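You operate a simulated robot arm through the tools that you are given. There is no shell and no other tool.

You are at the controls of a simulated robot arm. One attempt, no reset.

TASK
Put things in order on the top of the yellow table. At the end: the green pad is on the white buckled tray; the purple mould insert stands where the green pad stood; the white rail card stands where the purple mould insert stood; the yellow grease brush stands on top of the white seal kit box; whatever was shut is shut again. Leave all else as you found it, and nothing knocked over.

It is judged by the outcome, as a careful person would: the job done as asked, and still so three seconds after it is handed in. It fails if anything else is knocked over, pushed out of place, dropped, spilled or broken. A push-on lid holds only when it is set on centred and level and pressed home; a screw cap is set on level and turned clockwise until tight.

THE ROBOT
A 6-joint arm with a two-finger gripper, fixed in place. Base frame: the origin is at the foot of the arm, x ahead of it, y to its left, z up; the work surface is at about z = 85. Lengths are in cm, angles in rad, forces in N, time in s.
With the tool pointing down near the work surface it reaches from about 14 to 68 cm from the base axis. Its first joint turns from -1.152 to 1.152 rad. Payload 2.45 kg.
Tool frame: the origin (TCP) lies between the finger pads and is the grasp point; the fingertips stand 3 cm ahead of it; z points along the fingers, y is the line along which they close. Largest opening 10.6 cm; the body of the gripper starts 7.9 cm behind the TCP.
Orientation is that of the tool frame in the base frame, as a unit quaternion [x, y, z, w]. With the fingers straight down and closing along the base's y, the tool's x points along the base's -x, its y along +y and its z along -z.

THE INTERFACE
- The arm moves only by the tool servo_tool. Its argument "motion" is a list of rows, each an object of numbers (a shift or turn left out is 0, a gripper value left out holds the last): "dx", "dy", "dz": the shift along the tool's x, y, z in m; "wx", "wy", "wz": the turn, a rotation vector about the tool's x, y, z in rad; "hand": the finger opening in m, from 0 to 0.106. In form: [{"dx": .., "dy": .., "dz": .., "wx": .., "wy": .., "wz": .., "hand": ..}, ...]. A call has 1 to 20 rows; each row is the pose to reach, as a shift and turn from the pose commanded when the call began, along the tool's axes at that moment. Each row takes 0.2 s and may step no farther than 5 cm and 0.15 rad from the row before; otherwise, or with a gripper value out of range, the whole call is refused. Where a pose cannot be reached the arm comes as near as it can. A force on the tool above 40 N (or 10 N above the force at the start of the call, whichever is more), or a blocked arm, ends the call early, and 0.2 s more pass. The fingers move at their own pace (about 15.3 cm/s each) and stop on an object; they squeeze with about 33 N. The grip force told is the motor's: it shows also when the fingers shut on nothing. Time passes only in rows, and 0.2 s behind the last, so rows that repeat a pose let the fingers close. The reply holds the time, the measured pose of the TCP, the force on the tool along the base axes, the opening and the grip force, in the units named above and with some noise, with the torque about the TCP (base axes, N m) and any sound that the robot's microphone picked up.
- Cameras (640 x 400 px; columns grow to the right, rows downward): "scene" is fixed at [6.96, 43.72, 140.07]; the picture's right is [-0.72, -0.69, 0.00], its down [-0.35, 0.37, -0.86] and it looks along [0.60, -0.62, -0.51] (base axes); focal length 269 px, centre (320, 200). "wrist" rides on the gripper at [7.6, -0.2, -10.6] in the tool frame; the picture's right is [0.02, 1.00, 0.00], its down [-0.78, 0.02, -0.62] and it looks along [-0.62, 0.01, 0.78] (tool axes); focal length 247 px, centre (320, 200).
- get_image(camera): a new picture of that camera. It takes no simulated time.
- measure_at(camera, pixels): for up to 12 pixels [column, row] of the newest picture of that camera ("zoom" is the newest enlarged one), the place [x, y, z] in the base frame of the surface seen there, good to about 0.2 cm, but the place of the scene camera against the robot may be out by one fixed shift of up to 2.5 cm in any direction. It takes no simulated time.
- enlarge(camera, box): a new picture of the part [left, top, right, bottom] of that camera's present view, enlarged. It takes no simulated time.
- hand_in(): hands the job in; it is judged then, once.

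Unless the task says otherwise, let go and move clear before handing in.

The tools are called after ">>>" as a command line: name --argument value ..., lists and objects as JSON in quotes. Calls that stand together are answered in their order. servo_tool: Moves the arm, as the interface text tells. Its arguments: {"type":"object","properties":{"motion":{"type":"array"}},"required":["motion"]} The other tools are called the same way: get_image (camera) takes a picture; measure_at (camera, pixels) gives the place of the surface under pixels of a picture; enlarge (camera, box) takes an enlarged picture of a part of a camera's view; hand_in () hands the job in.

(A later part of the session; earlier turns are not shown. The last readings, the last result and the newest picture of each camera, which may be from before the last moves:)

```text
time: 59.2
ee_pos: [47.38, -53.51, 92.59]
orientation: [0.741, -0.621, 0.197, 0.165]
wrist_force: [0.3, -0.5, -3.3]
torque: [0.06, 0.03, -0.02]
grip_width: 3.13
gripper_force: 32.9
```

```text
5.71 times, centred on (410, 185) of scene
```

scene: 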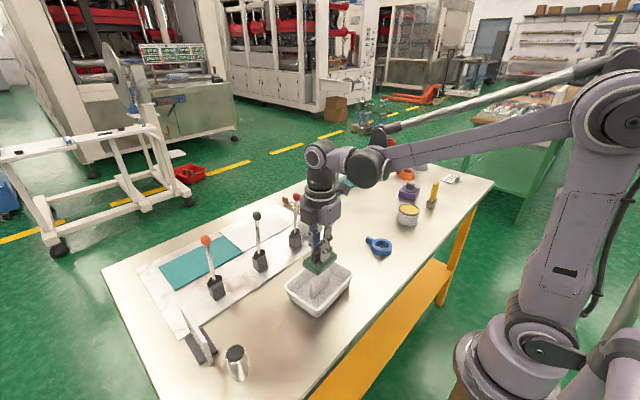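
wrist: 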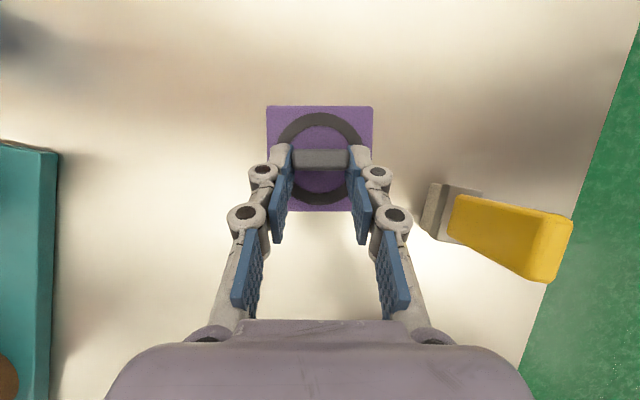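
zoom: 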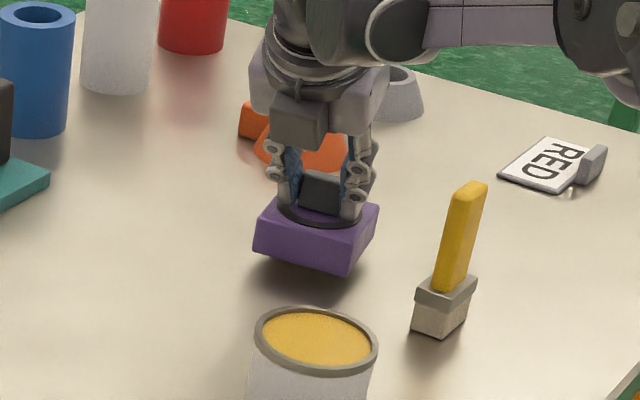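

The insert is lifted level (load about 3.3 N). I'll raise it and carry it gently to above where the pad stood, (57.2,-28.8).

>>> servo_tool --motion '[{"dx": 0.003, "dz": -0.005}, {"dx": 0.009, "dz": -0.015}, {"dx": 0.018, "dz": -0.031}, {"dx": 0.0249, "dz": -0.0432}, {"dx": 0.0167, "dy": -0.0056, "dz": -0.0479}, {"dx": 0.0003, "dy": -0.0168, "dz": -0.0574}, {"dx": -0.0203, "dy": -0.0309, "dz": -0.0693}, {"dx": -0.0428, "dy": -0.0463, "dz": -0.0823}, {"dx": -0.0654, "dy": -0.0618, "dz": -0.0953}, {"dx": -0.09, "dy": -0.0786, "dz": -0.1096}, {"dx": -0.1127, "dy": -0.0941, "dz": -0.1226}, {"dx": -0.1352, "dy": -0.1095, "dz": -0.1356}, {"dx": -0.1558, "dy": -0.1236, "dz": -0.1475}, {"dx": -0.1722, "dy": -0.1348, "dz": -0.157}, {"dx": -0.1804, "dy": -0.1404, "dz": -0.1617}, {"dx": -0.1804, "dy": -0.1404, "dz": -0.1617}]'

>>> get_image --camera "wrist"

>>> get_image --camera "scene"

```text
time: 62.6
ee_pos: [57.07, -27.72, 97.7]
orientation: [0.739, -0.622, 0.197, 0.166]
wrist_force: [-0.1, -0.3, -2.2]
torque: [0.03, 0.01, 0.03]
grip_width: 3.13
gripper_force: 33.5
```

```text
taken
```

wrist: 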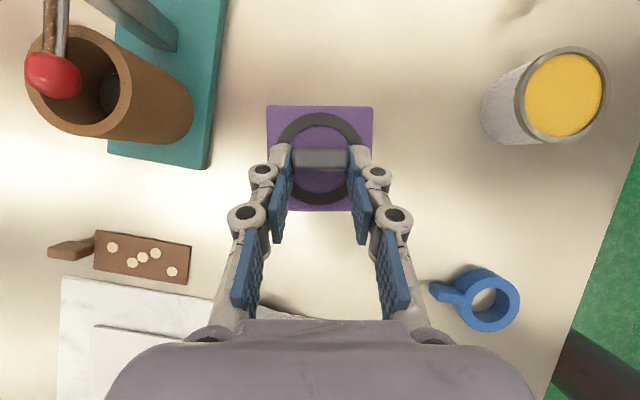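

```text
taken
```

scene: 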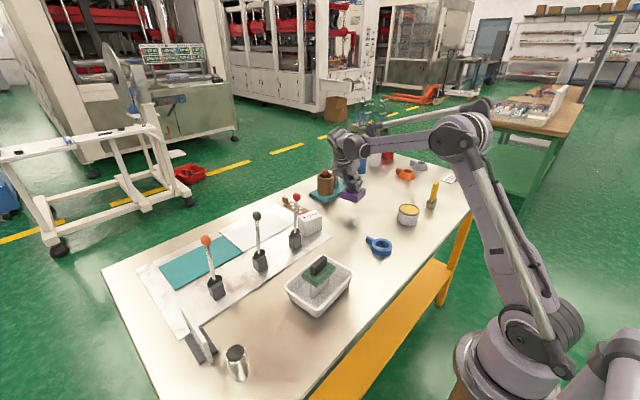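

The insert hangs over the pad's old place. I'll measure its corners in this view to trim the position before lowering.

>>> measure_at --camera "wrist" --pixels '[[270, 110], [370, 110], [273, 207], [367, 207], [320, 112], [272, 160], [369, 160], [320, 205], [330, 240], [230, 130]]'

```text
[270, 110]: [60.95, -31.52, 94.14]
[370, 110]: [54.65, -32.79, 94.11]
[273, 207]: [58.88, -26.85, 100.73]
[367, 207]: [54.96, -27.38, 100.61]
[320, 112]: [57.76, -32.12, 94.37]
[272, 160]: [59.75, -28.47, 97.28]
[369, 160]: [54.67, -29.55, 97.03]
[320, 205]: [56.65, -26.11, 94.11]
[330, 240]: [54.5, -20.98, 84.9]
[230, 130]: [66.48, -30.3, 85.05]
```

The insert is level (top z 94.1 all round), centre about (57.2,-29.1), so I'll shift 0.25 cm in +y while lowering to just above the table.

>>> servo_tool --motion '[{"dx": -0.0032, "dy": 0.0, "dz": 0.005}, {"dx": -0.008, "dy": 0.0, "dz": 0.0127}, {"dx": -0.0135, "dy": 0.0, "dz": 0.0213}, {"dx": -0.0193, "dy": 0.0, "dz": 0.0304}, {"dx": -0.0244, "dy": 0.0, "dz": 0.0385}, {"dx": -0.0289, "dy": 0.0, "dz": 0.0455}, {"dx": -0.0321, "dy": 0.0, "dz": 0.0506}, {"dx": -0.0321, "dy": 0.0, "dz": 0.0506}]'

>>> get_image --camera "wrist"

```text
time: 64.4
ee_pos: [57.05, -27.51, 91.69]
orientation: [0.741, -0.621, 0.197, 0.165]
wrist_force: [-0.9, -0.3, -1.7]
torque: [0.08, -0.02, 0.0]
grip_width: 3.16
gripper_force: 33.4
```

```text
taken
```

wrist: 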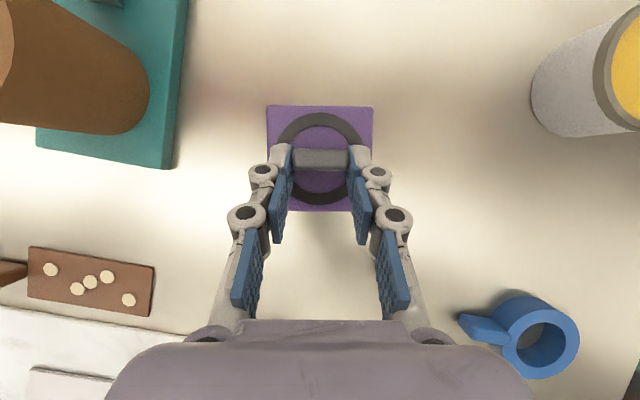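

About 0.2 cm remains to the table. I'll lower in fine steps until the load transfers.

>>> servo_tool --motion '[{"dx": -0.0003, "dz": 0.0004}, {"dx": -0.0005, "dz": 0.0009}, {"dx": -0.0008, "dz": 0.0013}, {"dx": -0.0008, "dz": 0.0013}]'

```text
time: 65.4
ee_pos: [56.98, -27.51, 91.39]
orientation: [0.74, -0.621, 0.197, 0.166]
wrist_force: [0.7, -0.3, -1.1]
torque: [0.03, 0.01, 0.04]
grip_width: 3.13
gripper_force: 33.0
```

>>> servo_tool --motion '[{"dx": -0.0003, "dz": 0.0004}, {"dx": -0.0005, "dz": 0.0009}, {"dx": -0.0005, "dz": 0.0009}]'

>>> measure_at --camera "wrist" --pixels '[[270, 110], [370, 110], [320, 205], [290, 207]]'

```text
time: 66.2
ee_pos: [57.0, -27.44, 91.41]
orientation: [0.74, -0.62, 0.198, 0.166]
wrist_force: [2.5, -0.5, 6.8]
torque: [0.03, 0.18, -0.01]
grip_width: 3.14
gripper_force: 33.2
```

```text
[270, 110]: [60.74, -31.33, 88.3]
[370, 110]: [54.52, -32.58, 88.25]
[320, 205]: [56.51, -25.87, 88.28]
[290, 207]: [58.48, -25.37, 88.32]
```

Contact is made (force z +6.8 N), with the insert centred at about (57.1,-28.9). I'll open the fingers and withdraw along the tool axis.

>>> servo_tool --motion '[{"dx": 0.0002, "dz": -0.0003, "hand": 0.0314}, {"dx": 0.0002, "dz": -0.0003, "hand": 0.055}, {"dx": 0.0002, "dz": -0.0003, "hand": 0.055}, {"dz": -0.005, "hand": 0.055}, {"dz": -0.015}, {"dz": -0.03}, {"dz": -0.05}, {"dz": -0.07}, {"dz": -0.09}]'

>>> get_image --camera "wrist"

>>> get_image --camera "scene"

```text
time: 68.2
ee_pos: [56.19, -22.95, 99.07]
orientation: [0.739, -0.622, 0.196, 0.166]
wrist_force: [-0.4, 0.5, 0.8]
torque: [0.0, -0.06, 0.01]
grip_width: 5.51
gripper_force: 0.0
```

```text
taken
```

wrist: 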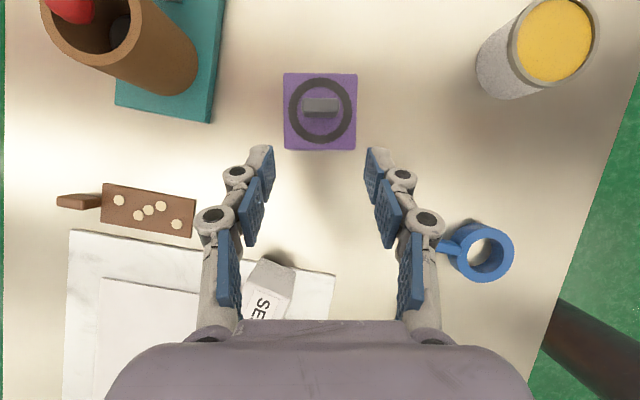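

```text
taken
```

scene: 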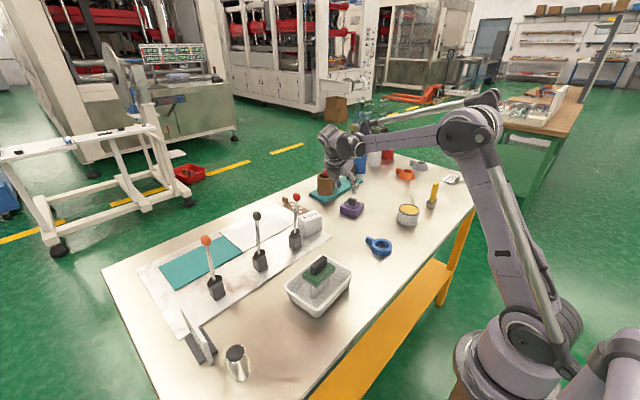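

The insert stands at the pad's old place, the pad still sits on the tray. I'll confirm the insert's final coordinates and look at the SEALS box from here.

>>> measure_at --camera "wrist" --pixels '[[287, 76], [354, 76], [289, 146], [353, 146], [320, 105], [268, 272], [290, 270], [262, 300], [285, 305]]'

>>> enlarge --camera "scene" --box '[320, 175, 380, 230]'

```text
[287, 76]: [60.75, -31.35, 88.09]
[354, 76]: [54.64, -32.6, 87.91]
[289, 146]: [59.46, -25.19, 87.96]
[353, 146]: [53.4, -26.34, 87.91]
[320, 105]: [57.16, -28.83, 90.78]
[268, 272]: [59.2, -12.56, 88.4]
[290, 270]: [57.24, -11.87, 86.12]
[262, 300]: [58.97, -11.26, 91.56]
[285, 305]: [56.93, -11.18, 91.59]
```

```text
7.27 times, centred on (350, 202) of scene
```

zoom: 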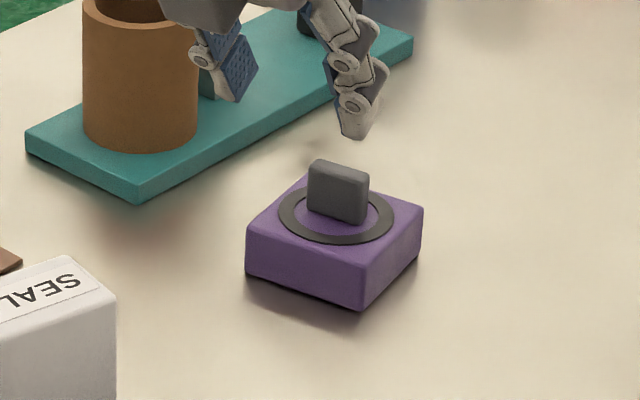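

The insert's centre is at (57.06,-28.87), within 0.15 cm of the pad's spot. Next is the rail card; I'll retreat, bring the tool upright and swing over to the left side.

>>> servo_tool --motion '[{"dx": -0.0075, "dy": 0.021, "dz": -0.0214, "wy": -0.087}, {"dx": -0.015, "dy": 0.042, "dz": -0.0428, "wy": -0.173}, {"dx": -0.0225, "dy": 0.063, "dz": -0.0642, "wy": -0.26}, {"dx": -0.03, "dy": 0.084, "dz": -0.0855, "wy": -0.347}, {"dx": -0.0375, "dy": 0.105, "dz": -0.107, "wy": -0.433}, {"dx": -0.045, "dy": 0.1258, "dz": -0.1283, "wy": -0.52}, {"dx": -0.045, "dy": 0.1258, "dz": -0.1283, "wy": -0.52}]'

```text
time: 69.8
ee_pos: [41.92, -15.19, 107.82]
orientation: [0.766, -0.643, 0.0, 0.0]
wrist_force: [-0.2, 0.5, -0.1]
torque: [0.01, -0.02, -0.02]
grip_width: 5.49
gripper_force: 0.1
```

The tool is upright at (41.9,-15.2,107.8). Now I'll swing to the card's side, turning back to the forward-looking orientation.

>>> servo_tool --motion '[{"dx": -0.02, "dy": -0.0027, "wz": 0.11}, {"dx": -0.05, "dy": -0.0067, "wz": 0.23}, {"dx": -0.086, "dy": -0.0116, "wz": 0.36}, {"dx": -0.122, "dy": -0.0165, "wz": 0.49}, {"dx": -0.158, "dy": -0.0213, "wz": 0.62}, {"dx": -0.194, "dy": -0.0262, "wz": 0.75}, {"dx": -0.23, "dy": -0.031, "wz": 0.88}, {"dx": -0.266, "dy": -0.0359, "wz": 1.01}, {"dx": -0.302, "dy": -0.0408, "wz": 1.14}, {"dx": -0.338, "dy": -0.0456, "wz": 1.27}, {"dx": -0.374, "dy": -0.0505, "wz": 1.4}, {"dx": -0.41, "dy": -0.0553, "wz": 1.52}, {"dx": -0.446, "dy": -0.0602, "wz": 1.63}, {"dx": -0.475, "dy": -0.064, "dz": 0.01, "wz": 1.72}, {"dx": -0.486, "dy": -0.0656, "dz": 0.02, "wz": 1.745}, {"dx": -0.486, "dy": -0.0656, "dz": 0.02, "wz": 1.745}]'

>>> get_image --camera "wrist"

```text
time: 73.2
ee_pos: [40.04, 33.9, 106.03]
orientation: [0.001, 1.0, -0.001, 0.0]
wrist_force: [1.0, -0.2, 0.1]
torque: [0.02, 0.01, 0.01]
grip_width: 5.53
gripper_force: 0.1
```

```text
taken
```

wrist: 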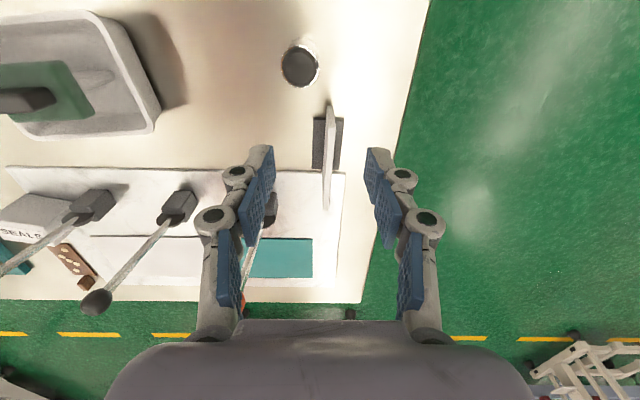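

The card stands edge-on at wrist (328,150) on its dark base, and the pad is still in place at left. I'll measure the card in detail.

>>> enlarge --camera "wrist" --box '[290, 90, 370, 220]'

>>> measure_at --camera "wrist" --pixels '[[326, 110], [331, 110], [327, 150], [333, 150], [325, 200], [329, 205], [330, 130], [318, 120], [318, 165], [340, 120], [339, 165], [324, 180]]'

```text
3.08 times, centred on (330, 155) of wrist
```

zoom: 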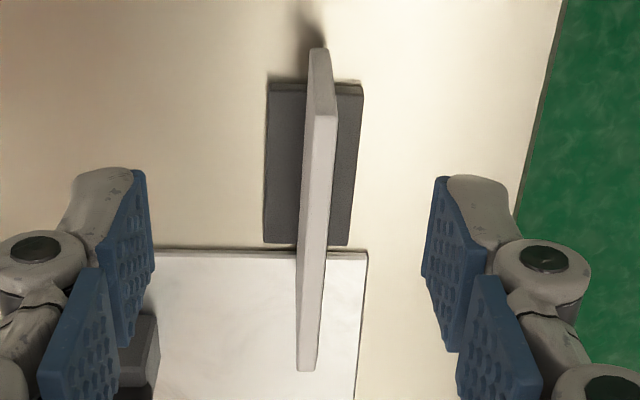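

```text
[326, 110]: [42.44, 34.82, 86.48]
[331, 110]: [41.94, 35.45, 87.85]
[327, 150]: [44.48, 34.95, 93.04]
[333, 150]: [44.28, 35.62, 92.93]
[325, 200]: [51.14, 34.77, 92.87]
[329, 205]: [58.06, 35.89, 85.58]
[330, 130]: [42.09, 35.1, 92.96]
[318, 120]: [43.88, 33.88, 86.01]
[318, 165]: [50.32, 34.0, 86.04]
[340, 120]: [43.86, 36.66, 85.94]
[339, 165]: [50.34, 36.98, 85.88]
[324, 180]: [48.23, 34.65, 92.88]
```

The card's centre is about (47.1,35.3): plate 10.7 cm long along x, 0.9 thick, top z=93, base top z=86. I'll check free space around the insert's old place, including the orange ring and brush.

>>> get_image --camera "scene"

>>> enlarge --camera "scene" --box '[380, 150, 470, 220]'

>>> measure_at --camera "scene" --pixels '[[404, 179], [398, 172], [412, 176], [408, 209], [431, 205], [434, 184], [418, 164], [450, 178], [408, 195], [400, 205]]'

```text
taken
```

scene: 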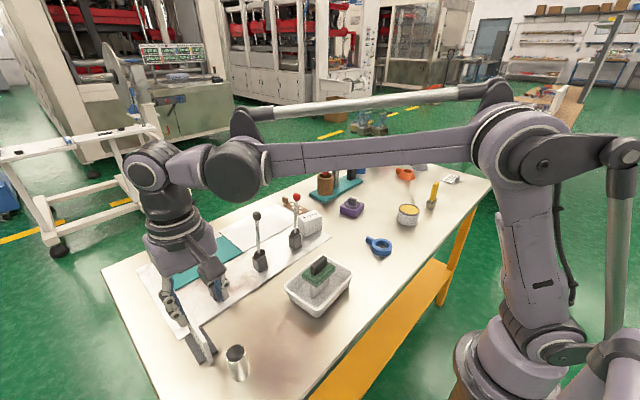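

```text
5.71 times, centred on (425, 185) of scene
```

zoom: 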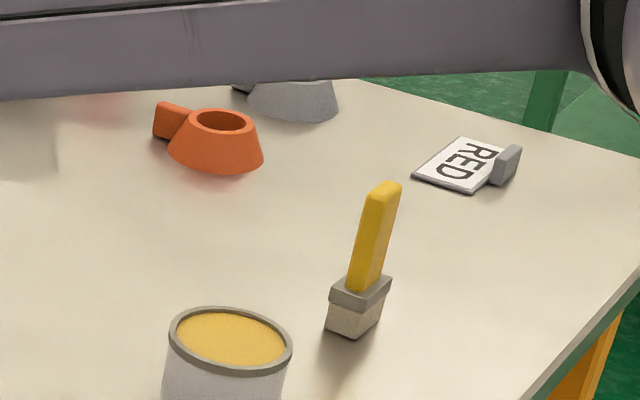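

```text
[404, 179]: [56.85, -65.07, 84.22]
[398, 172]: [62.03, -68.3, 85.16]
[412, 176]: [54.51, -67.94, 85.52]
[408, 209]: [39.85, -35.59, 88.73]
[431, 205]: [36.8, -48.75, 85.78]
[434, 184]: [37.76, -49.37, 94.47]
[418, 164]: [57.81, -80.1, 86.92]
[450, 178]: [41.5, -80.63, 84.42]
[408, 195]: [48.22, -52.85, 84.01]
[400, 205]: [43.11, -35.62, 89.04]
```

Space around the insert's old spot is free: the orange ring is near (56,-68) and the brush near (37.5,-53). For the card I need the tool turned half way round, as with the insert, so I'll turn in place high above it.

>>> servo_tool --motion '[{"wz": -0.145}, {"wz": -0.29}, {"wz": -0.435}, {"wz": -0.58}, {"wz": -0.725}, {"wz": -0.87}, {"wz": -1.015}, {"wz": -1.16}, {"wz": -1.305}, {"wz": -1.45}, {"wz": -1.595}, {"wz": -1.74}, {"wz": -1.885}, {"wz": -2.03}, {"wz": -2.175}, {"wz": -2.32}, {"wz": -2.465}, {"wz": -2.61}, {"wz": -2.755}, {"wz": -2.9}]'

```text
time: 77.4
ee_pos: [40.21, 33.75, 105.97]
orientation: [0.993, -0.118, 0.0, 0.0]
wrist_force: [0.2, -0.2, 0.5]
torque: [0.04, 0.01, -0.01]
grip_width: 5.49
gripper_force: 0.0
```

The tool x-axis is now at -13.5°. I'll finish the turn to -2.6°, lean 25° along the card and move to a hover above it.

>>> servo_tool --motion '[{"dx": 0.0035, "dy": -0.0036, "dz": 0.012, "wx": 0.007, "wy": 0.073, "wz": -0.032}, {"dx": 0.007, "dy": -0.0073, "dz": 0.024, "wx": 0.014, "wy": 0.145, "wz": -0.064}, {"dx": 0.0106, "dy": -0.0109, "dz": 0.036, "wx": 0.021, "wy": 0.218, "wz": -0.096}, {"dx": 0.014, "dy": -0.0145, "dz": 0.048, "wx": 0.028, "wy": 0.29, "wz": -0.127}, {"dx": 0.0177, "dy": -0.018, "dz": 0.06, "wx": 0.035, "wy": 0.363, "wz": -0.159}, {"dx": 0.0212, "dy": -0.0218, "dz": 0.071, "wx": 0.042, "wy": 0.436, "wz": -0.191}, {"dx": 0.0212, "dy": -0.0218, "dz": 0.071, "wx": 0.042, "wy": 0.436, "wz": -0.191}]'

>>> get_image --camera "wrist"

```text
time: 79.0
ee_pos: [42.68, 35.44, 98.88]
orientation: [0.976, -0.023, 0.218, 0.006]
wrist_force: [0.1, 0.0, 0.4]
torque: [0.0, 0.01, 0.01]
grip_width: 5.51
gripper_force: 0.1
```

```text
taken
```

wrist: 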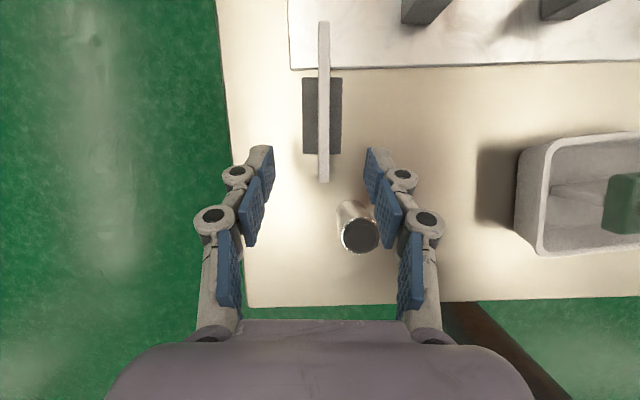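

The card's plate runs straight up the picture at wrist (323,100), parallel to the tool. I'll measure it from this view.

>>> enlarge --camera "wrist" --box '[280, 10, 370, 195]'

>>> measure_at --camera "wrist" --pixels '[[320, 30], [328, 30], [320, 100], [328, 100], [320, 170], [327, 170], [324, 24], [324, 179], [308, 85], [338, 85], [308, 150], [338, 150]]'

```text
2.16 times, centred on (325, 102) of wrist
```

zoom: 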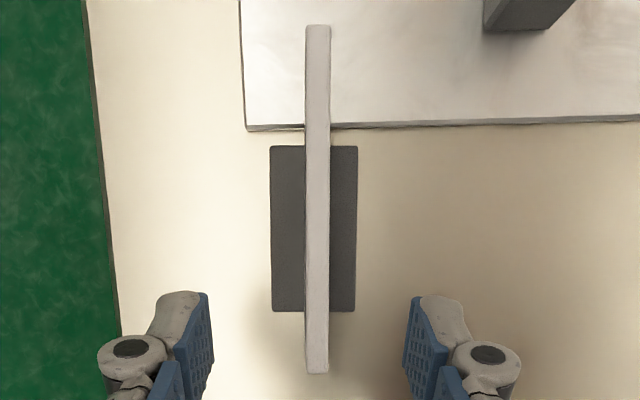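

```text
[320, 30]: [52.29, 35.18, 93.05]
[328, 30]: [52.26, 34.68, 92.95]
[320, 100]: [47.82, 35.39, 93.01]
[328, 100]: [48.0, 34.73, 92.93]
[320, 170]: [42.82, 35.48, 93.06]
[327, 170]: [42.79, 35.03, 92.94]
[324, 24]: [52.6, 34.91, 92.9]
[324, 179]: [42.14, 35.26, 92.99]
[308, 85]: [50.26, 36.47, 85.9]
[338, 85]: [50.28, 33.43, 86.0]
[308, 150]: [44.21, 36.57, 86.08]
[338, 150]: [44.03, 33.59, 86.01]
```

The card's centre is (47.35,35.07), with the plate 42.0–52.65 in x. I'll advance along the tool axis so the fingers straddle the plate, then look.

>>> servo_tool --motion '[{"dx": 0.001, "dy": 0.0013, "dz": 0.015}, {"dx": 0.002, "dy": 0.0013, "dz": 0.035}, {"dx": 0.002, "dy": 0.0013, "dz": 0.055}, {"dx": 0.002, "dy": 0.0013, "dz": 0.073}, {"dx": 0.002, "dy": 0.0013, "dz": 0.085}, {"dx": 0.002, "dy": 0.0013, "dz": 0.0908}, {"dx": 0.002, "dy": 0.0013, "dz": 0.0908}]'

>>> get_image --camera "wrist"

>>> enlarge --camera "scene" --box '[140, 270, 280, 390]'

```text
time: 80.6
ee_pos: [46.79, 35.08, 90.78]
orientation: [0.976, -0.024, 0.217, 0.006]
wrist_force: [0.1, -0.2, -0.4]
torque: [0.01, -0.02, -0.01]
grip_width: 5.49
gripper_force: 0.0
```

```text
taken
```

wrist: 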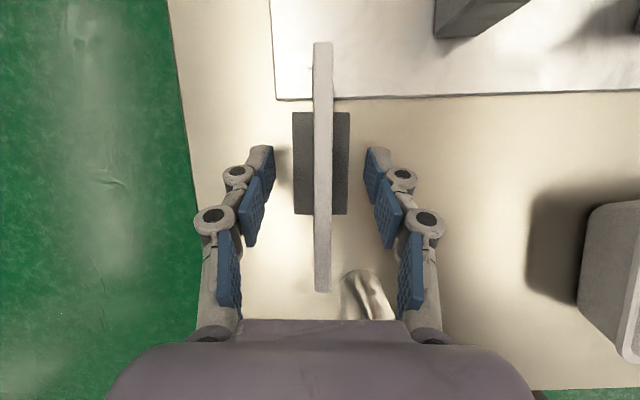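

```text
3.33 times, centred on (210, 330) of scene
```

zoom: 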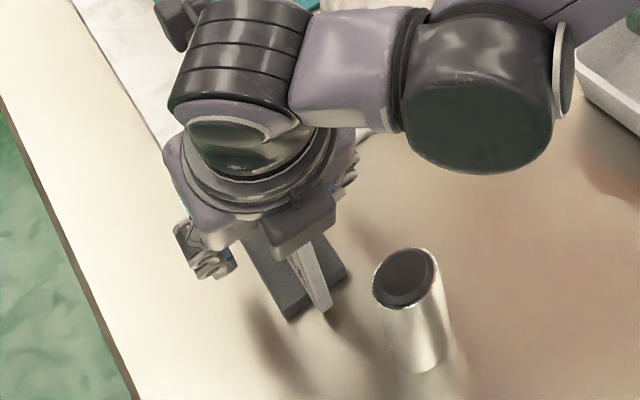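

The plate is centred between the fingers (wrist (322,165)). I'll close on it and then lift slowly.

>>> servo_tool --motion '[{"hand": 0.03}, {"hand": 0.0}, {"hand": 0.0}, {"hand": 0.0}, {"hand": 0.0}]'

>>> get_image --camera "wrist"

```text
time: 81.8
ee_pos: [46.79, 35.17, 90.63]
orientation: [0.976, -0.023, 0.217, 0.006]
wrist_force: [0.7, 0.0, 0.7]
torque: [-0.01, -0.01, -0.01]
grip_width: 0.7
gripper_force: 33.4
```

```text
taken
```

wrist: 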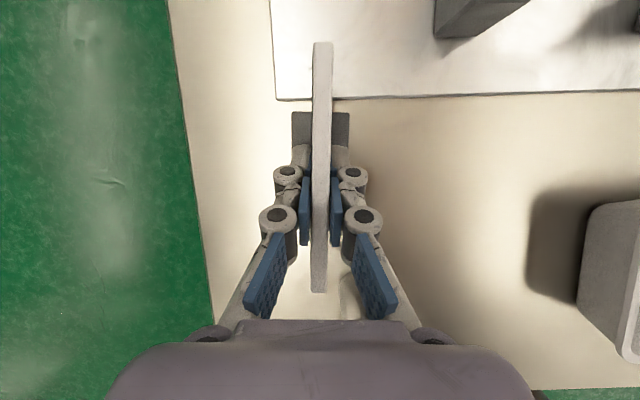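

The plate is held at 0.70 cm with 33 N. I'll lift very slowly and check.

>>> servo_tool --motion '[{"dx": 0.0009, "dz": -0.0018}, {"dx": 0.0017, "dz": -0.0036}, {"dx": 0.0026, "dz": -0.0054}, {"dx": 0.0034, "dz": -0.0072}, {"dx": 0.0043, "dz": -0.0091}, {"dx": 0.0051, "dz": -0.0109}]'

>>> get_image --camera "wrist"

>>> enlarge --camera "scene" --box '[140, 270, 280, 390]'

```text
time: 83.2
ee_pos: [46.79, 35.14, 92.06]
orientation: [0.976, -0.024, 0.217, 0.007]
wrist_force: [0.8, -0.9, -1.5]
torque: [0.01, 0.02, 0.01]
grip_width: 0.68
gripper_force: 32.6
```

```text
taken
```

wrist: 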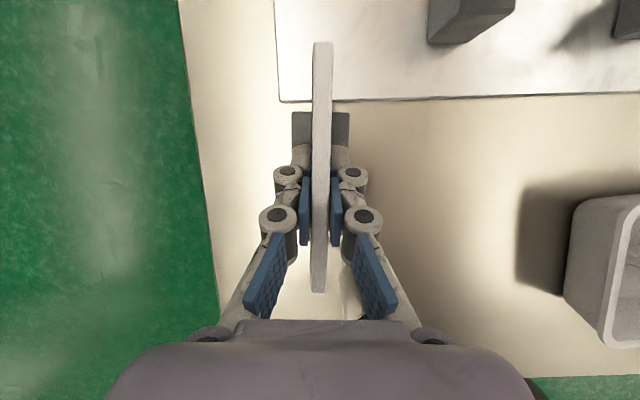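

```text
3.33 times, centred on (210, 330) of scene
```

zoom: 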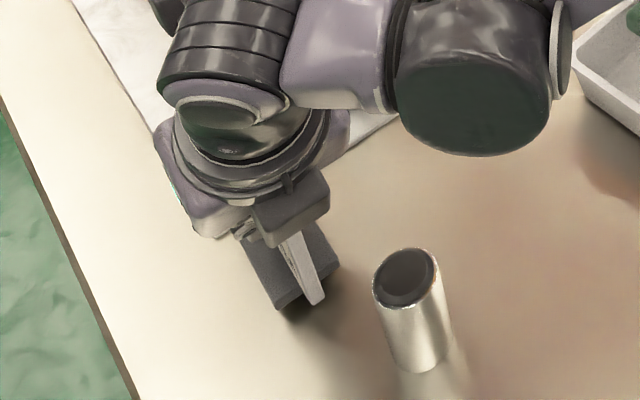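

The card comes up cleanly. I'll raise it and bring it inward over the near side, clear of the levers.

>>> servo_tool --motion '[{"dx": 0.0031, "dz": -0.0065}, {"dx": 0.0102, "dz": -0.0217}, {"dx": 0.0192, "dz": -0.0408}, {"dx": 0.0256, "dz": -0.0544}, {"dx": 0.0209, "dy": 0.0075, "dz": -0.0643}, {"dx": 0.0125, "dy": 0.0211, "dz": -0.0822}, {"dx": 0.0032, "dy": 0.0361, "dz": -0.1021}, {"dx": -0.0062, "dy": 0.0512, "dz": -0.1219}, {"dx": -0.0151, "dy": 0.0655, "dz": -0.1408}, {"dx": -0.0212, "dy": 0.0753, "dz": -0.1537}, {"dx": -0.0212, "dy": 0.0753, "dz": -0.1537}]'

>>> get_image --camera "wrist"

>>> get_image --camera "scene"

```text
time: 85.6
ee_pos: [37.89, 27.88, 104.98]
orientation: [0.976, -0.023, 0.217, 0.006]
wrist_force: [0.7, -0.1, 0.2]
torque: [0.0, -0.02, 0.02]
grip_width: 0.67
gripper_force: 32.3
```

```text
taken
```

wrist: 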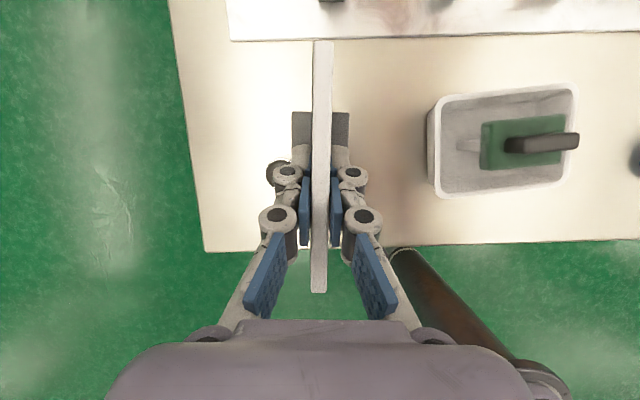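

```text
taken
```

scene: 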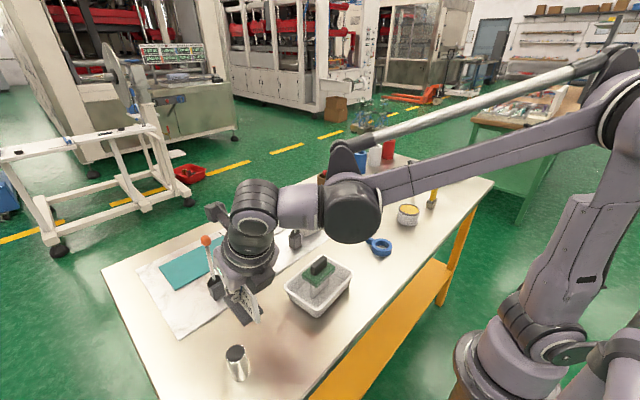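

The card is held firmly, upright and clear. I'll carry it across at this height while turning it toward the reach direction.

>>> servo_tool --motion '[{"dx": 0.0009, "dy": 0.0116, "dz": 0.0004}, {"dx": 0.0026, "dy": 0.0347, "dz": 0.0013}, {"dx": 0.0051, "dy": 0.0694, "dz": 0.0025}, {"dx": 0.0077, "dy": 0.1041, "dz": 0.0038, "wx": -0.0284, "wy": -0.0001, "wz": 0.0605}, {"dx": 0.0102, "dy": 0.1388, "dz": 0.0051, "wx": -0.0569, "wy": -0.0003, "wz": 0.1211}, {"dx": 0.0128, "dy": 0.1735, "dz": 0.0063, "wx": -0.0853, "wy": -0.0004, "wz": 0.1816}, {"dx": 0.0153, "dy": 0.2082, "dz": 0.0076, "wx": -0.1138, "wy": -0.0005, "wz": 0.2421}, {"dx": 0.0179, "dy": 0.2429, "dz": 0.0089, "wx": -0.1422, "wy": -0.0007, "wz": 0.3027}, {"dx": 0.0204, "dy": 0.2776, "dz": 0.0101, "wx": -0.1706, "wy": -0.0008, "wz": 0.3632}, {"dx": 0.023, "dy": 0.3123, "dz": 0.0114, "wx": -0.1991, "wy": -0.0009, "wz": 0.4237}, {"dx": 0.0256, "dy": 0.347, "dz": 0.0127, "wx": -0.2275, "wy": -0.0011, "wz": 0.4843}, {"dx": 0.0281, "dy": 0.3817, "dz": 0.0139, "wx": -0.256, "wy": -0.0012, "wz": 0.5448}, {"dx": 0.0307, "dy": 0.4164, "dz": 0.0152, "wx": -0.2844, "wy": -0.0013, "wz": 0.6053}, {"dx": 0.0332, "dy": 0.4512, "dz": 0.0165, "wx": -0.3128, "wy": -0.0015, "wz": 0.6659}, {"dx": 0.0358, "dy": 0.4859, "dz": 0.0177, "wx": -0.3413, "wy": -0.0016, "wz": 0.7264}, {"dx": 0.0383, "dy": 0.5206, "dz": 0.019, "wx": -0.3697, "wy": -0.0017, "wz": 0.7869}, {"dx": 0.0409, "dy": 0.5553, "dz": 0.0203, "wx": -0.3982, "wy": -0.0019, "wz": 0.8475}, {"dx": 0.0426, "dy": 0.5784, "dz": 0.0211, "wx": -0.4266, "wy": -0.002, "wz": 0.908}, {"dx": 0.0426, "dy": 0.5784, "dz": 0.0211, "wx": -0.4266, "wy": -0.002, "wz": 0.908}]'

>>> get_image --camera "wrist"

>>> get_image --camera "scene"

```text
time: 89.6
ee_pos: [40.02, -29.86, 104.92]
orientation: [0.845, -0.489, 0.187, 0.109]
wrist_force: [0.3, 0.7, -0.8]
torque: [0.0, 0.0, -0.01]
grip_width: 0.66
gripper_force: 32.7
```

```text
taken
```

wrist: 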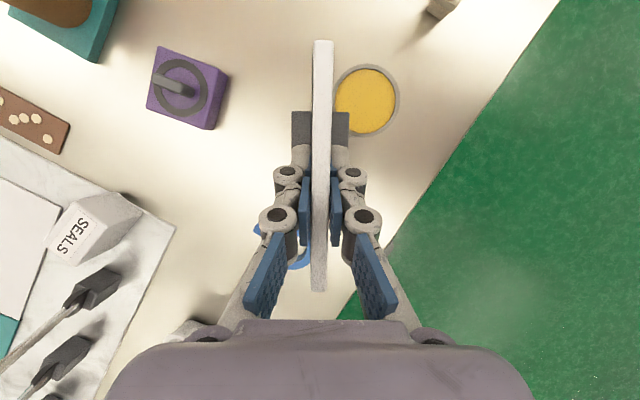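

```text
taken
```

scene: 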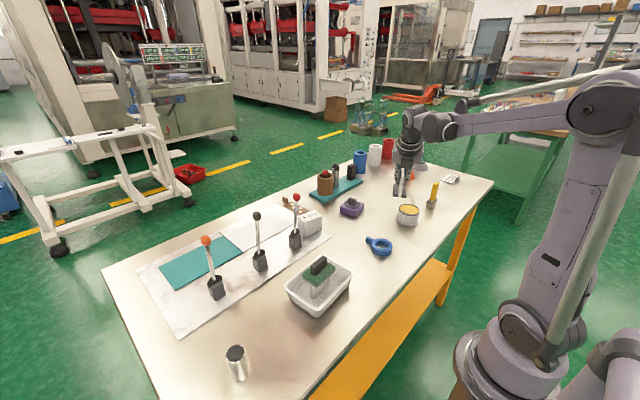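

The card is above the near side with nothing disturbed. I'll move it to a hover above the insert's old place at (47.35,-54.78).

>>> servo_tool --motion '[{"dx": 0.0076, "dy": 0.0024, "dz": 0.0071}, {"dx": 0.0228, "dy": 0.0072, "dz": 0.0212}, {"dx": 0.0436, "dy": 0.0139, "dz": 0.0407}, {"dx": 0.0664, "dy": 0.0211, "dz": 0.0619}, {"dx": 0.0911, "dy": 0.0289, "dz": 0.0849}, {"dx": 0.1157, "dy": 0.0368, "dz": 0.1078}, {"dx": 0.1404, "dy": 0.0446, "dz": 0.1308}, {"dx": 0.1631, "dy": 0.0519, "dz": 0.152}, {"dx": 0.1802, "dy": 0.0573, "dz": 0.168}, {"dx": 0.1897, "dy": 0.0603, "dz": 0.1768}, {"dx": 0.1897, "dy": 0.0603, "dz": 0.1768}]'

>>> get_image --camera "wrist"

>>> enlarge --camera "scene" --box '[370, 140, 470, 225]'

```text
time: 92.0
ee_pos: [47.05, -54.35, 97.0]
orientation: [0.845, -0.489, 0.187, 0.111]
wrist_force: [-0.2, 0.0, 0.0]
torque: [0.02, -0.03, 0.02]
grip_width: 0.65
gripper_force: 32.6
```

```text
taken
```

wrist: 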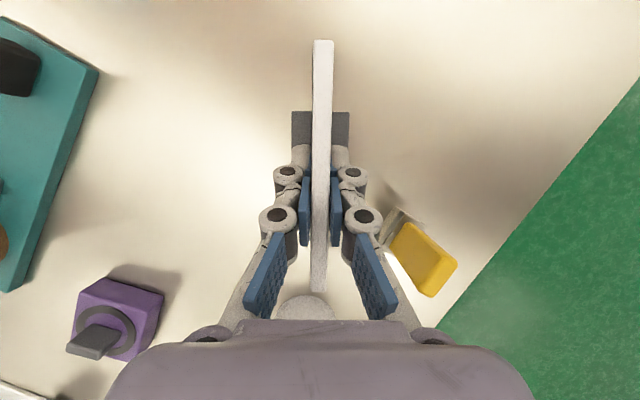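

```text
4.71 times, centred on (420, 182) of scene
```

zoom: 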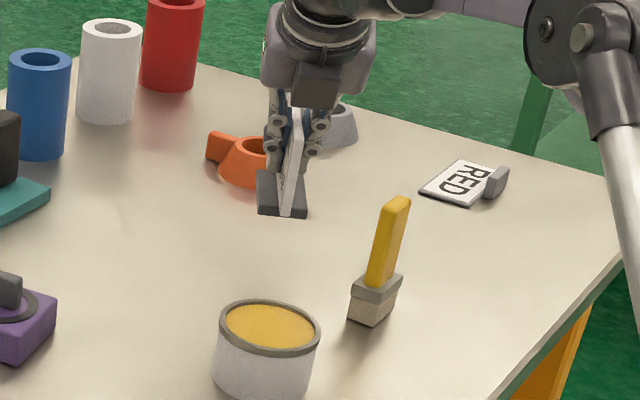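

The card hangs over the spot; the brush (wrist (425,258)) is well to the side. I'll measure the plate ends and base to trim position and check it is level.

>>> measure_at --camera "wrist" --pixels '[[323, 46], [323, 100], [321, 200], [319, 285], [297, 118], [345, 118], [297, 135], [345, 135], [425, 245], [440, 270], [405, 215]]'

```text
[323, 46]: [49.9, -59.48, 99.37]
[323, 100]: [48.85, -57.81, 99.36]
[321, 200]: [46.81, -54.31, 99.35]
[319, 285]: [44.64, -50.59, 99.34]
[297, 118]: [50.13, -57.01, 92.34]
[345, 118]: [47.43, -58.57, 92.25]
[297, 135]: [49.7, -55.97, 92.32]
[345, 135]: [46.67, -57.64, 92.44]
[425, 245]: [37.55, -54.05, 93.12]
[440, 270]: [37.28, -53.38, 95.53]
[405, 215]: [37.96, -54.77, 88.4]
```

The plate top is level at z=99.35 and its centre is about (47.25,-55.0). I'll trim by (0.1, 0.2) cm and lower to just above the table.

>>> servo_tool --motion '[{"dx": -0.0027, "dy": -0.0002, "dz": 0.0055}, {"dx": -0.0067, "dy": -0.0005, "dz": 0.0137}, {"dx": -0.0113, "dy": -0.0008, "dz": 0.023}, {"dx": -0.0161, "dy": -0.0012, "dz": 0.0329}, {"dx": -0.0204, "dy": -0.0015, "dz": 0.0416}, {"dx": -0.0242, "dy": -0.0018, "dz": 0.0493}, {"dx": -0.0269, "dy": -0.002, "dz": 0.0548}, {"dx": -0.0269, "dy": -0.002, "dz": 0.0548}]'

>>> get_image --camera "wrist"

>>> enlarge --camera "scene" --box '[370, 140, 470, 225]'

```text
time: 93.8
ee_pos: [47.09, -54.19, 90.89]
orientation: [0.845, -0.489, 0.187, 0.11]
wrist_force: [0.6, -0.8, -0.6]
torque: [0.04, 0.01, -0.02]
grip_width: 0.66
gripper_force: 32.7
```

```text
taken
```

wrist: 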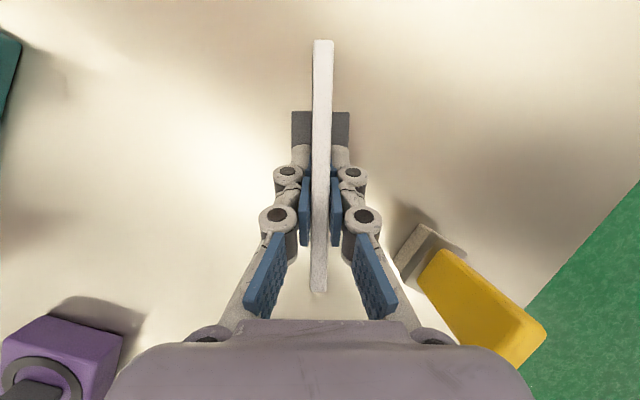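

```text
4.71 times, centred on (420, 182) of scene
```

zoom: 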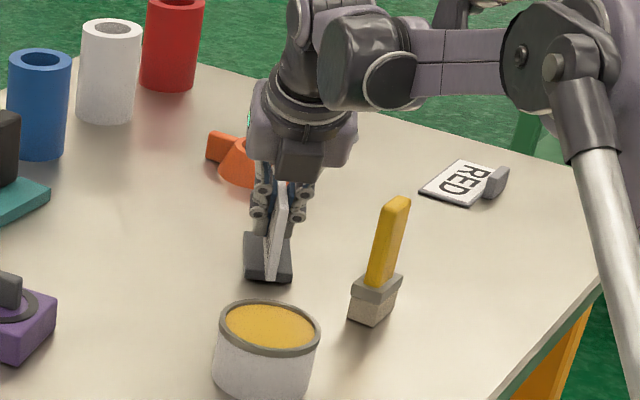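

Card is about 0.2 cm above the table with the brush still well clear. I'll lower in fine steps until contact shows.

>>> servo_tool --motion '[{"dx": -0.0003, "dz": 0.0005}, {"dx": -0.0005, "dz": 0.001}, {"dx": -0.0008, "dz": 0.0015}, {"dx": -0.0008, "dz": 0.0015}]'

```text
time: 94.8
ee_pos: [47.02, -54.26, 90.64]
orientation: [0.844, -0.49, 0.188, 0.111]
wrist_force: [-0.1, -0.6, 0.8]
torque: [-0.01, 0.01, -0.04]
grip_width: 0.67
gripper_force: 33.1
```

>>> servo_tool --motion '[{"dx": -0.0003, "dz": 0.0005}, {"dx": -0.0005, "dz": 0.0009}, {"dx": -0.0005, "dz": 0.0009}]'

```text
time: 95.6
ee_pos: [47.07, -54.15, 90.72]
orientation: [0.845, -0.489, 0.187, 0.111]
wrist_force: [-2.1, 1.4, 12.0]
torque: [0.07, 0.06, -0.03]
grip_width: 0.69
gripper_force: 32.7
```

Contact is made (+12 N). I'll ease off slightly, open the fingers and withdraw along the tool axis.

>>> servo_tool --motion '[{"dx": 0.0002, "dz": -0.0004}, {"dx": 0.0002, "dz": -0.0004, "hand": 0.025}, {"dx": 0.0002, "dz": -0.0004, "hand": 0.035}, {"dx": 0.0002, "dz": -0.0004, "hand": 0.035}]'

>>> get_image --camera "wrist"

>>> enlarge --camera "scene" --box '[370, 140, 470, 225]'

```text
time: 96.6
ee_pos: [47.03, -54.14, 90.66]
orientation: [0.845, -0.489, 0.187, 0.11]
wrist_force: [-0.1, 0.8, -0.3]
torque: [-0.03, 0.01, -0.02]
grip_width: 3.53
gripper_force: 0.1
```

```text
taken
```

wrist: 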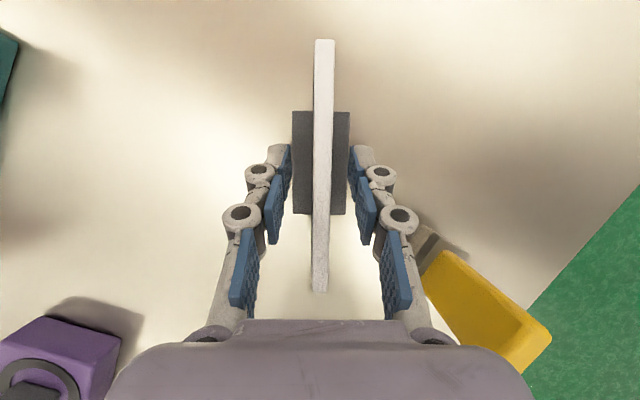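

```text
4.71 times, centred on (420, 182) of scene
```

zoom: 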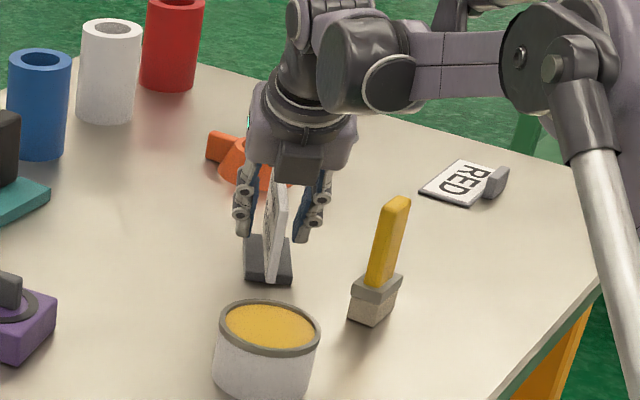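

The card stands free between the open fingers. I'll withdraw.

>>> servo_tool --motion '[{"dz": -0.008}, {"dz": -0.022}, {"dz": -0.042}, {"dz": -0.066}, {"dz": -0.09}, {"dz": -0.11}]'

>>> get_image --camera "wrist"

>>> get_image --camera "scene"

```text
time: 98.0
ee_pos: [44.69, -50.0, 100.59]
orientation: [0.845, -0.489, 0.187, 0.11]
wrist_force: [0.0, 0.5, 0.5]
torque: [-0.02, -0.03, 0.03]
grip_width: 3.48
gripper_force: 0.0
```

```text
taken
```

wrist: 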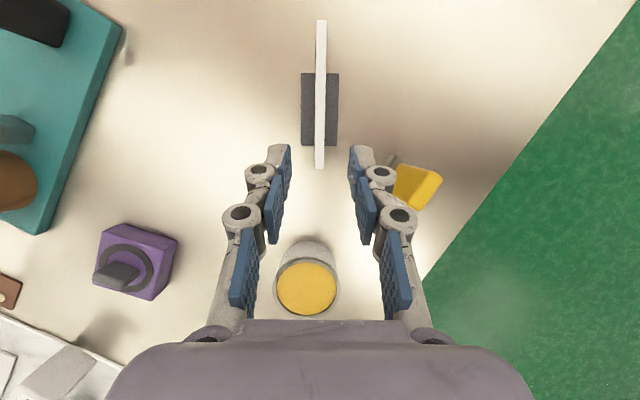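

```text
taken
```

scene: 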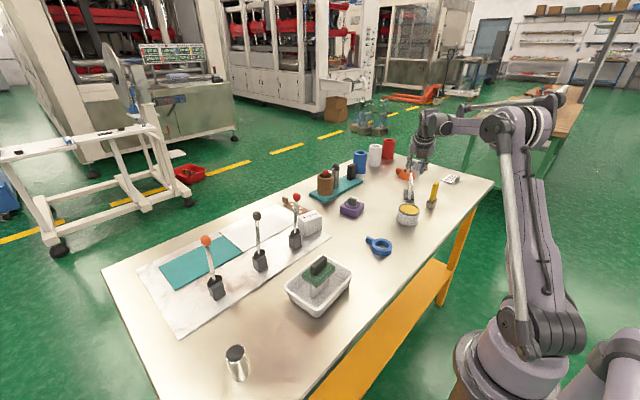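

The card stands at the insert's old place. I'll confirm its centre and measure the brush from here.

>>> measure_at --camera "wrist" --pixels '[[321, 24], [320, 165], [304, 80], [337, 80], [303, 140], [336, 140], [410, 170], [425, 195], [438, 180], [400, 190], [393, 160], [415, 205]]'

>>> enlarge --camera "wrist" --box '[370, 140, 460, 230]'

>>> enlarge --camera "scene" --box '[410, 170, 460, 215]'

```text
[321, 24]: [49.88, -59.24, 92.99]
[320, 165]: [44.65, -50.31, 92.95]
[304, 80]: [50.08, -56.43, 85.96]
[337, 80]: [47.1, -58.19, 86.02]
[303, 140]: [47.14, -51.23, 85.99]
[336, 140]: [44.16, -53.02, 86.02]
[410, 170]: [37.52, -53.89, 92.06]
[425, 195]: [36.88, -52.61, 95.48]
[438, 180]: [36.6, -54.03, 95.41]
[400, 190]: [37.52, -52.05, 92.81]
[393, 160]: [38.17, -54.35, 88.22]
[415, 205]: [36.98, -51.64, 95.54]
```

```text
4.44 times, centred on (415, 185) of wrist
```

zoom: 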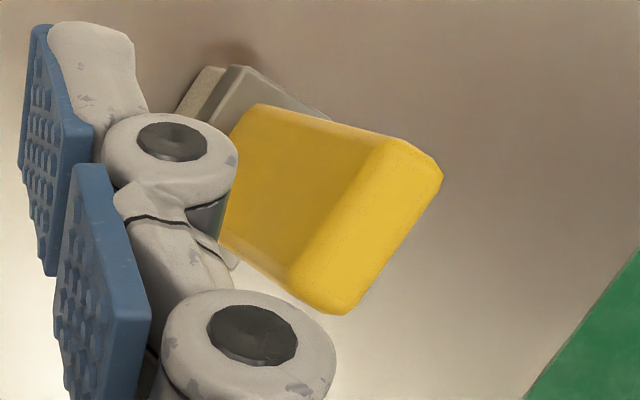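

```text
8.89 times, centred on (435, 192) of scene
```

zoom: 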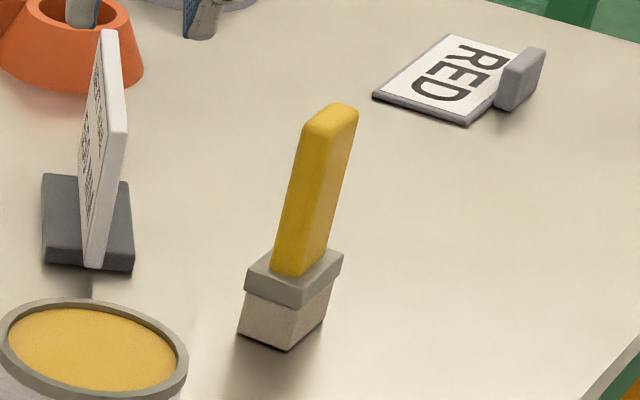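

The card's centre is (47.2,-54.75), on the insert's old spot. Now the brush: handle about 1.3 × 3.1 cm around (36.9,-52.9), top z=95.5; I'll bring the tool upright and move above it.

>>> servo_tool --motion '[{"dx": -0.005, "dy": 0.0024, "dz": -0.0143, "wy": -0.087, "hand": 0.05}, {"dx": -0.01, "dy": 0.0049, "dz": -0.0286, "wy": -0.174}, {"dx": -0.0152, "dy": 0.0073, "dz": -0.0428, "wy": -0.262}, {"dx": -0.0202, "dy": 0.0098, "dz": -0.0571, "wy": -0.349}, {"dx": -0.0253, "dy": 0.0122, "dz": -0.0714, "wy": -0.436}, {"dx": -0.0253, "dy": 0.0122, "dz": -0.0714, "wy": -0.436}]'

```text
time: 99.4
ee_pos: [40.87, -46.01, 106.11]
orientation: [0.865, -0.501, -0.001, 0.002]
wrist_force: [0.0, -0.2, 0.2]
torque: [0.01, -0.01, -0.08]
grip_width: 5.0
gripper_force: 0.2
```

>>> servo_tool --motion '[{"dx": 0.006, "dy": 0.012, "dz": 0.005, "wz": 0.13}, {"dx": 0.015, "dy": 0.027, "dz": 0.015, "wz": 0.27}, {"dx": 0.024, "dy": 0.042, "dz": 0.025, "wz": 0.41}, {"dx": 0.032, "dy": 0.057, "dz": 0.035, "wz": 0.54}, {"dx": 0.0396, "dy": 0.0698, "dz": 0.04, "wz": 0.675}, {"dx": 0.0396, "dy": 0.0698, "dz": 0.04, "wz": 0.675}]'

>>> get_image --camera "wrist"

```text
time: 100.8
ee_pos: [36.95, -53.14, 102.07]
orientation: [-0.65, 0.76, 0.0, -0.002]
wrist_force: [-0.1, -0.2, 0.6]
torque: [-0.01, 0.0, -0.01]
grip_width: 5.01
gripper_force: 0.1
```

```text
taken
```

wrist: 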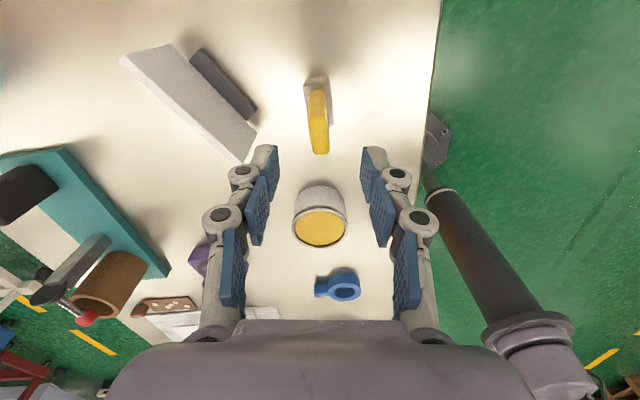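

The brush is at wrist (318,118), lined up with the tool. I'll enlarge and measure its handle and base.

>>> enlarge --camera "wrist" --box '[280, 60, 360, 165]'

>>> measure_at --camera "wrist" --pixels '[[313, 125], [326, 125], [315, 149], [327, 149], [320, 135], [320, 150], [308, 82], [327, 82], [308, 95], [331, 110], [318, 95], [320, 128]]'

```text
3.81 times, centred on (320, 112) of wrist
```

zoom: 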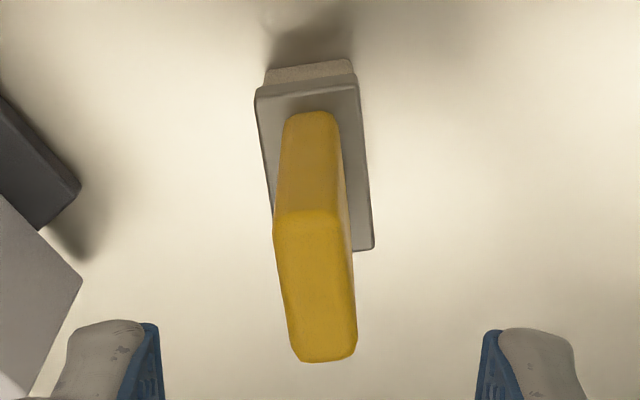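

```text
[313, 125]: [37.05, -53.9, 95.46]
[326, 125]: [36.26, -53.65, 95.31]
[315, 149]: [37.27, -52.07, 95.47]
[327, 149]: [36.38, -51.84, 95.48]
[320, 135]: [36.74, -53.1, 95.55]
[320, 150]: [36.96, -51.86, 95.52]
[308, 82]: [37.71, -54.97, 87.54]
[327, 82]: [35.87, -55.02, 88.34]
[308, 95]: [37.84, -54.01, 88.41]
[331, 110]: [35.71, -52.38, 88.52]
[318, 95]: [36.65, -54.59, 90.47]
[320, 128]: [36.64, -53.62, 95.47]
```

The handle's top face is centred at (36.77,-53.05), with the ferrule at z=88.4. I'll descend to TCP z≈92 and close across its thin side.

>>> servo_tool --motion '[{"dy": 0.0017, "dz": 0.02, "wz": -0.04}, {"dy": 0.0017, "dz": 0.045, "wz": -0.04}, {"dy": 0.0017, "dz": 0.07, "wz": -0.04}, {"dy": 0.0017, "dz": 0.09, "wz": -0.04}, {"dy": 0.0017, "dz": 0.1, "wz": -0.04}, {"dy": 0.0017, "dz": 0.1, "wz": -0.04}]'

>>> get_image --camera "wrist"

>>> enlarge --camera "scene" --box '[380, 140, 480, 225]'

```text
time: 102.2
ee_pos: [36.81, -53.09, 91.97]
orientation: [-0.665, 0.747, 0.0, -0.002]
wrist_force: [-0.6, -0.8, -0.2]
torque: [-0.03, -0.02, -0.03]
grip_width: 5.01
gripper_force: 0.1
```

```text
taken
```

wrist: 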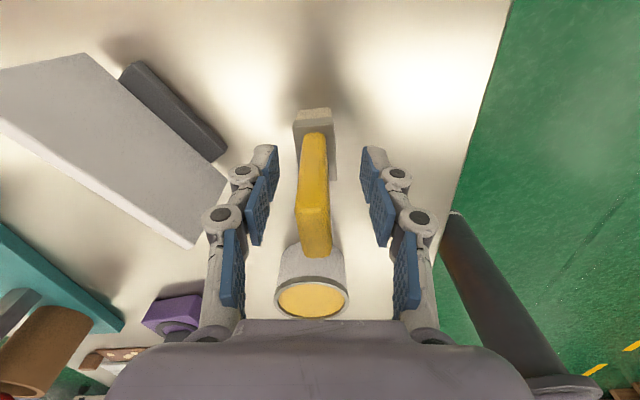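

```text
4.71 times, centred on (430, 182) of scene
```

zoom: 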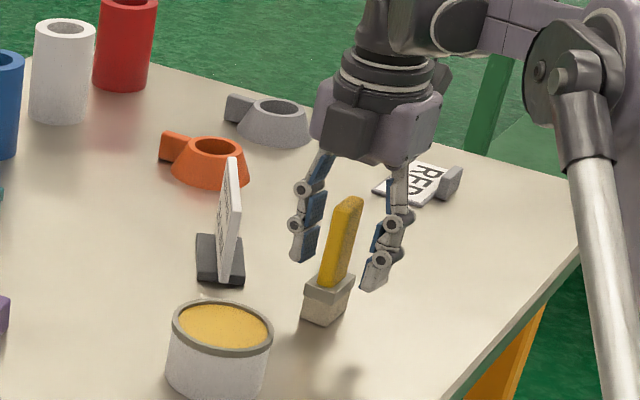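

The handle sits between the fingers (wrist (315,195)), and the card is clear of the left finger. I'll close and lift slowly.

>>> servo_tool --motion '[{"hand": 0.03}, {"hand": 0.0}, {"hand": 0.0}, {"hand": 0.0}, {"hand": 0.0}]'

>>> get_image --camera "wrist"

```text
time: 103.4
ee_pos: [36.79, -52.91, 92.02]
orientation: [-0.665, 0.747, 0.0, -0.002]
wrist_force: [0.1, -1.1, 0.4]
torque: [-0.01, 0.02, -0.01]
grip_width: 1.32
gripper_force: 33.2
```

```text
taken
```

wrist: 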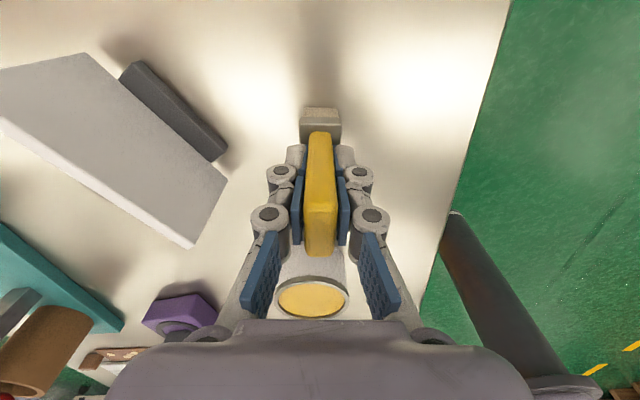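

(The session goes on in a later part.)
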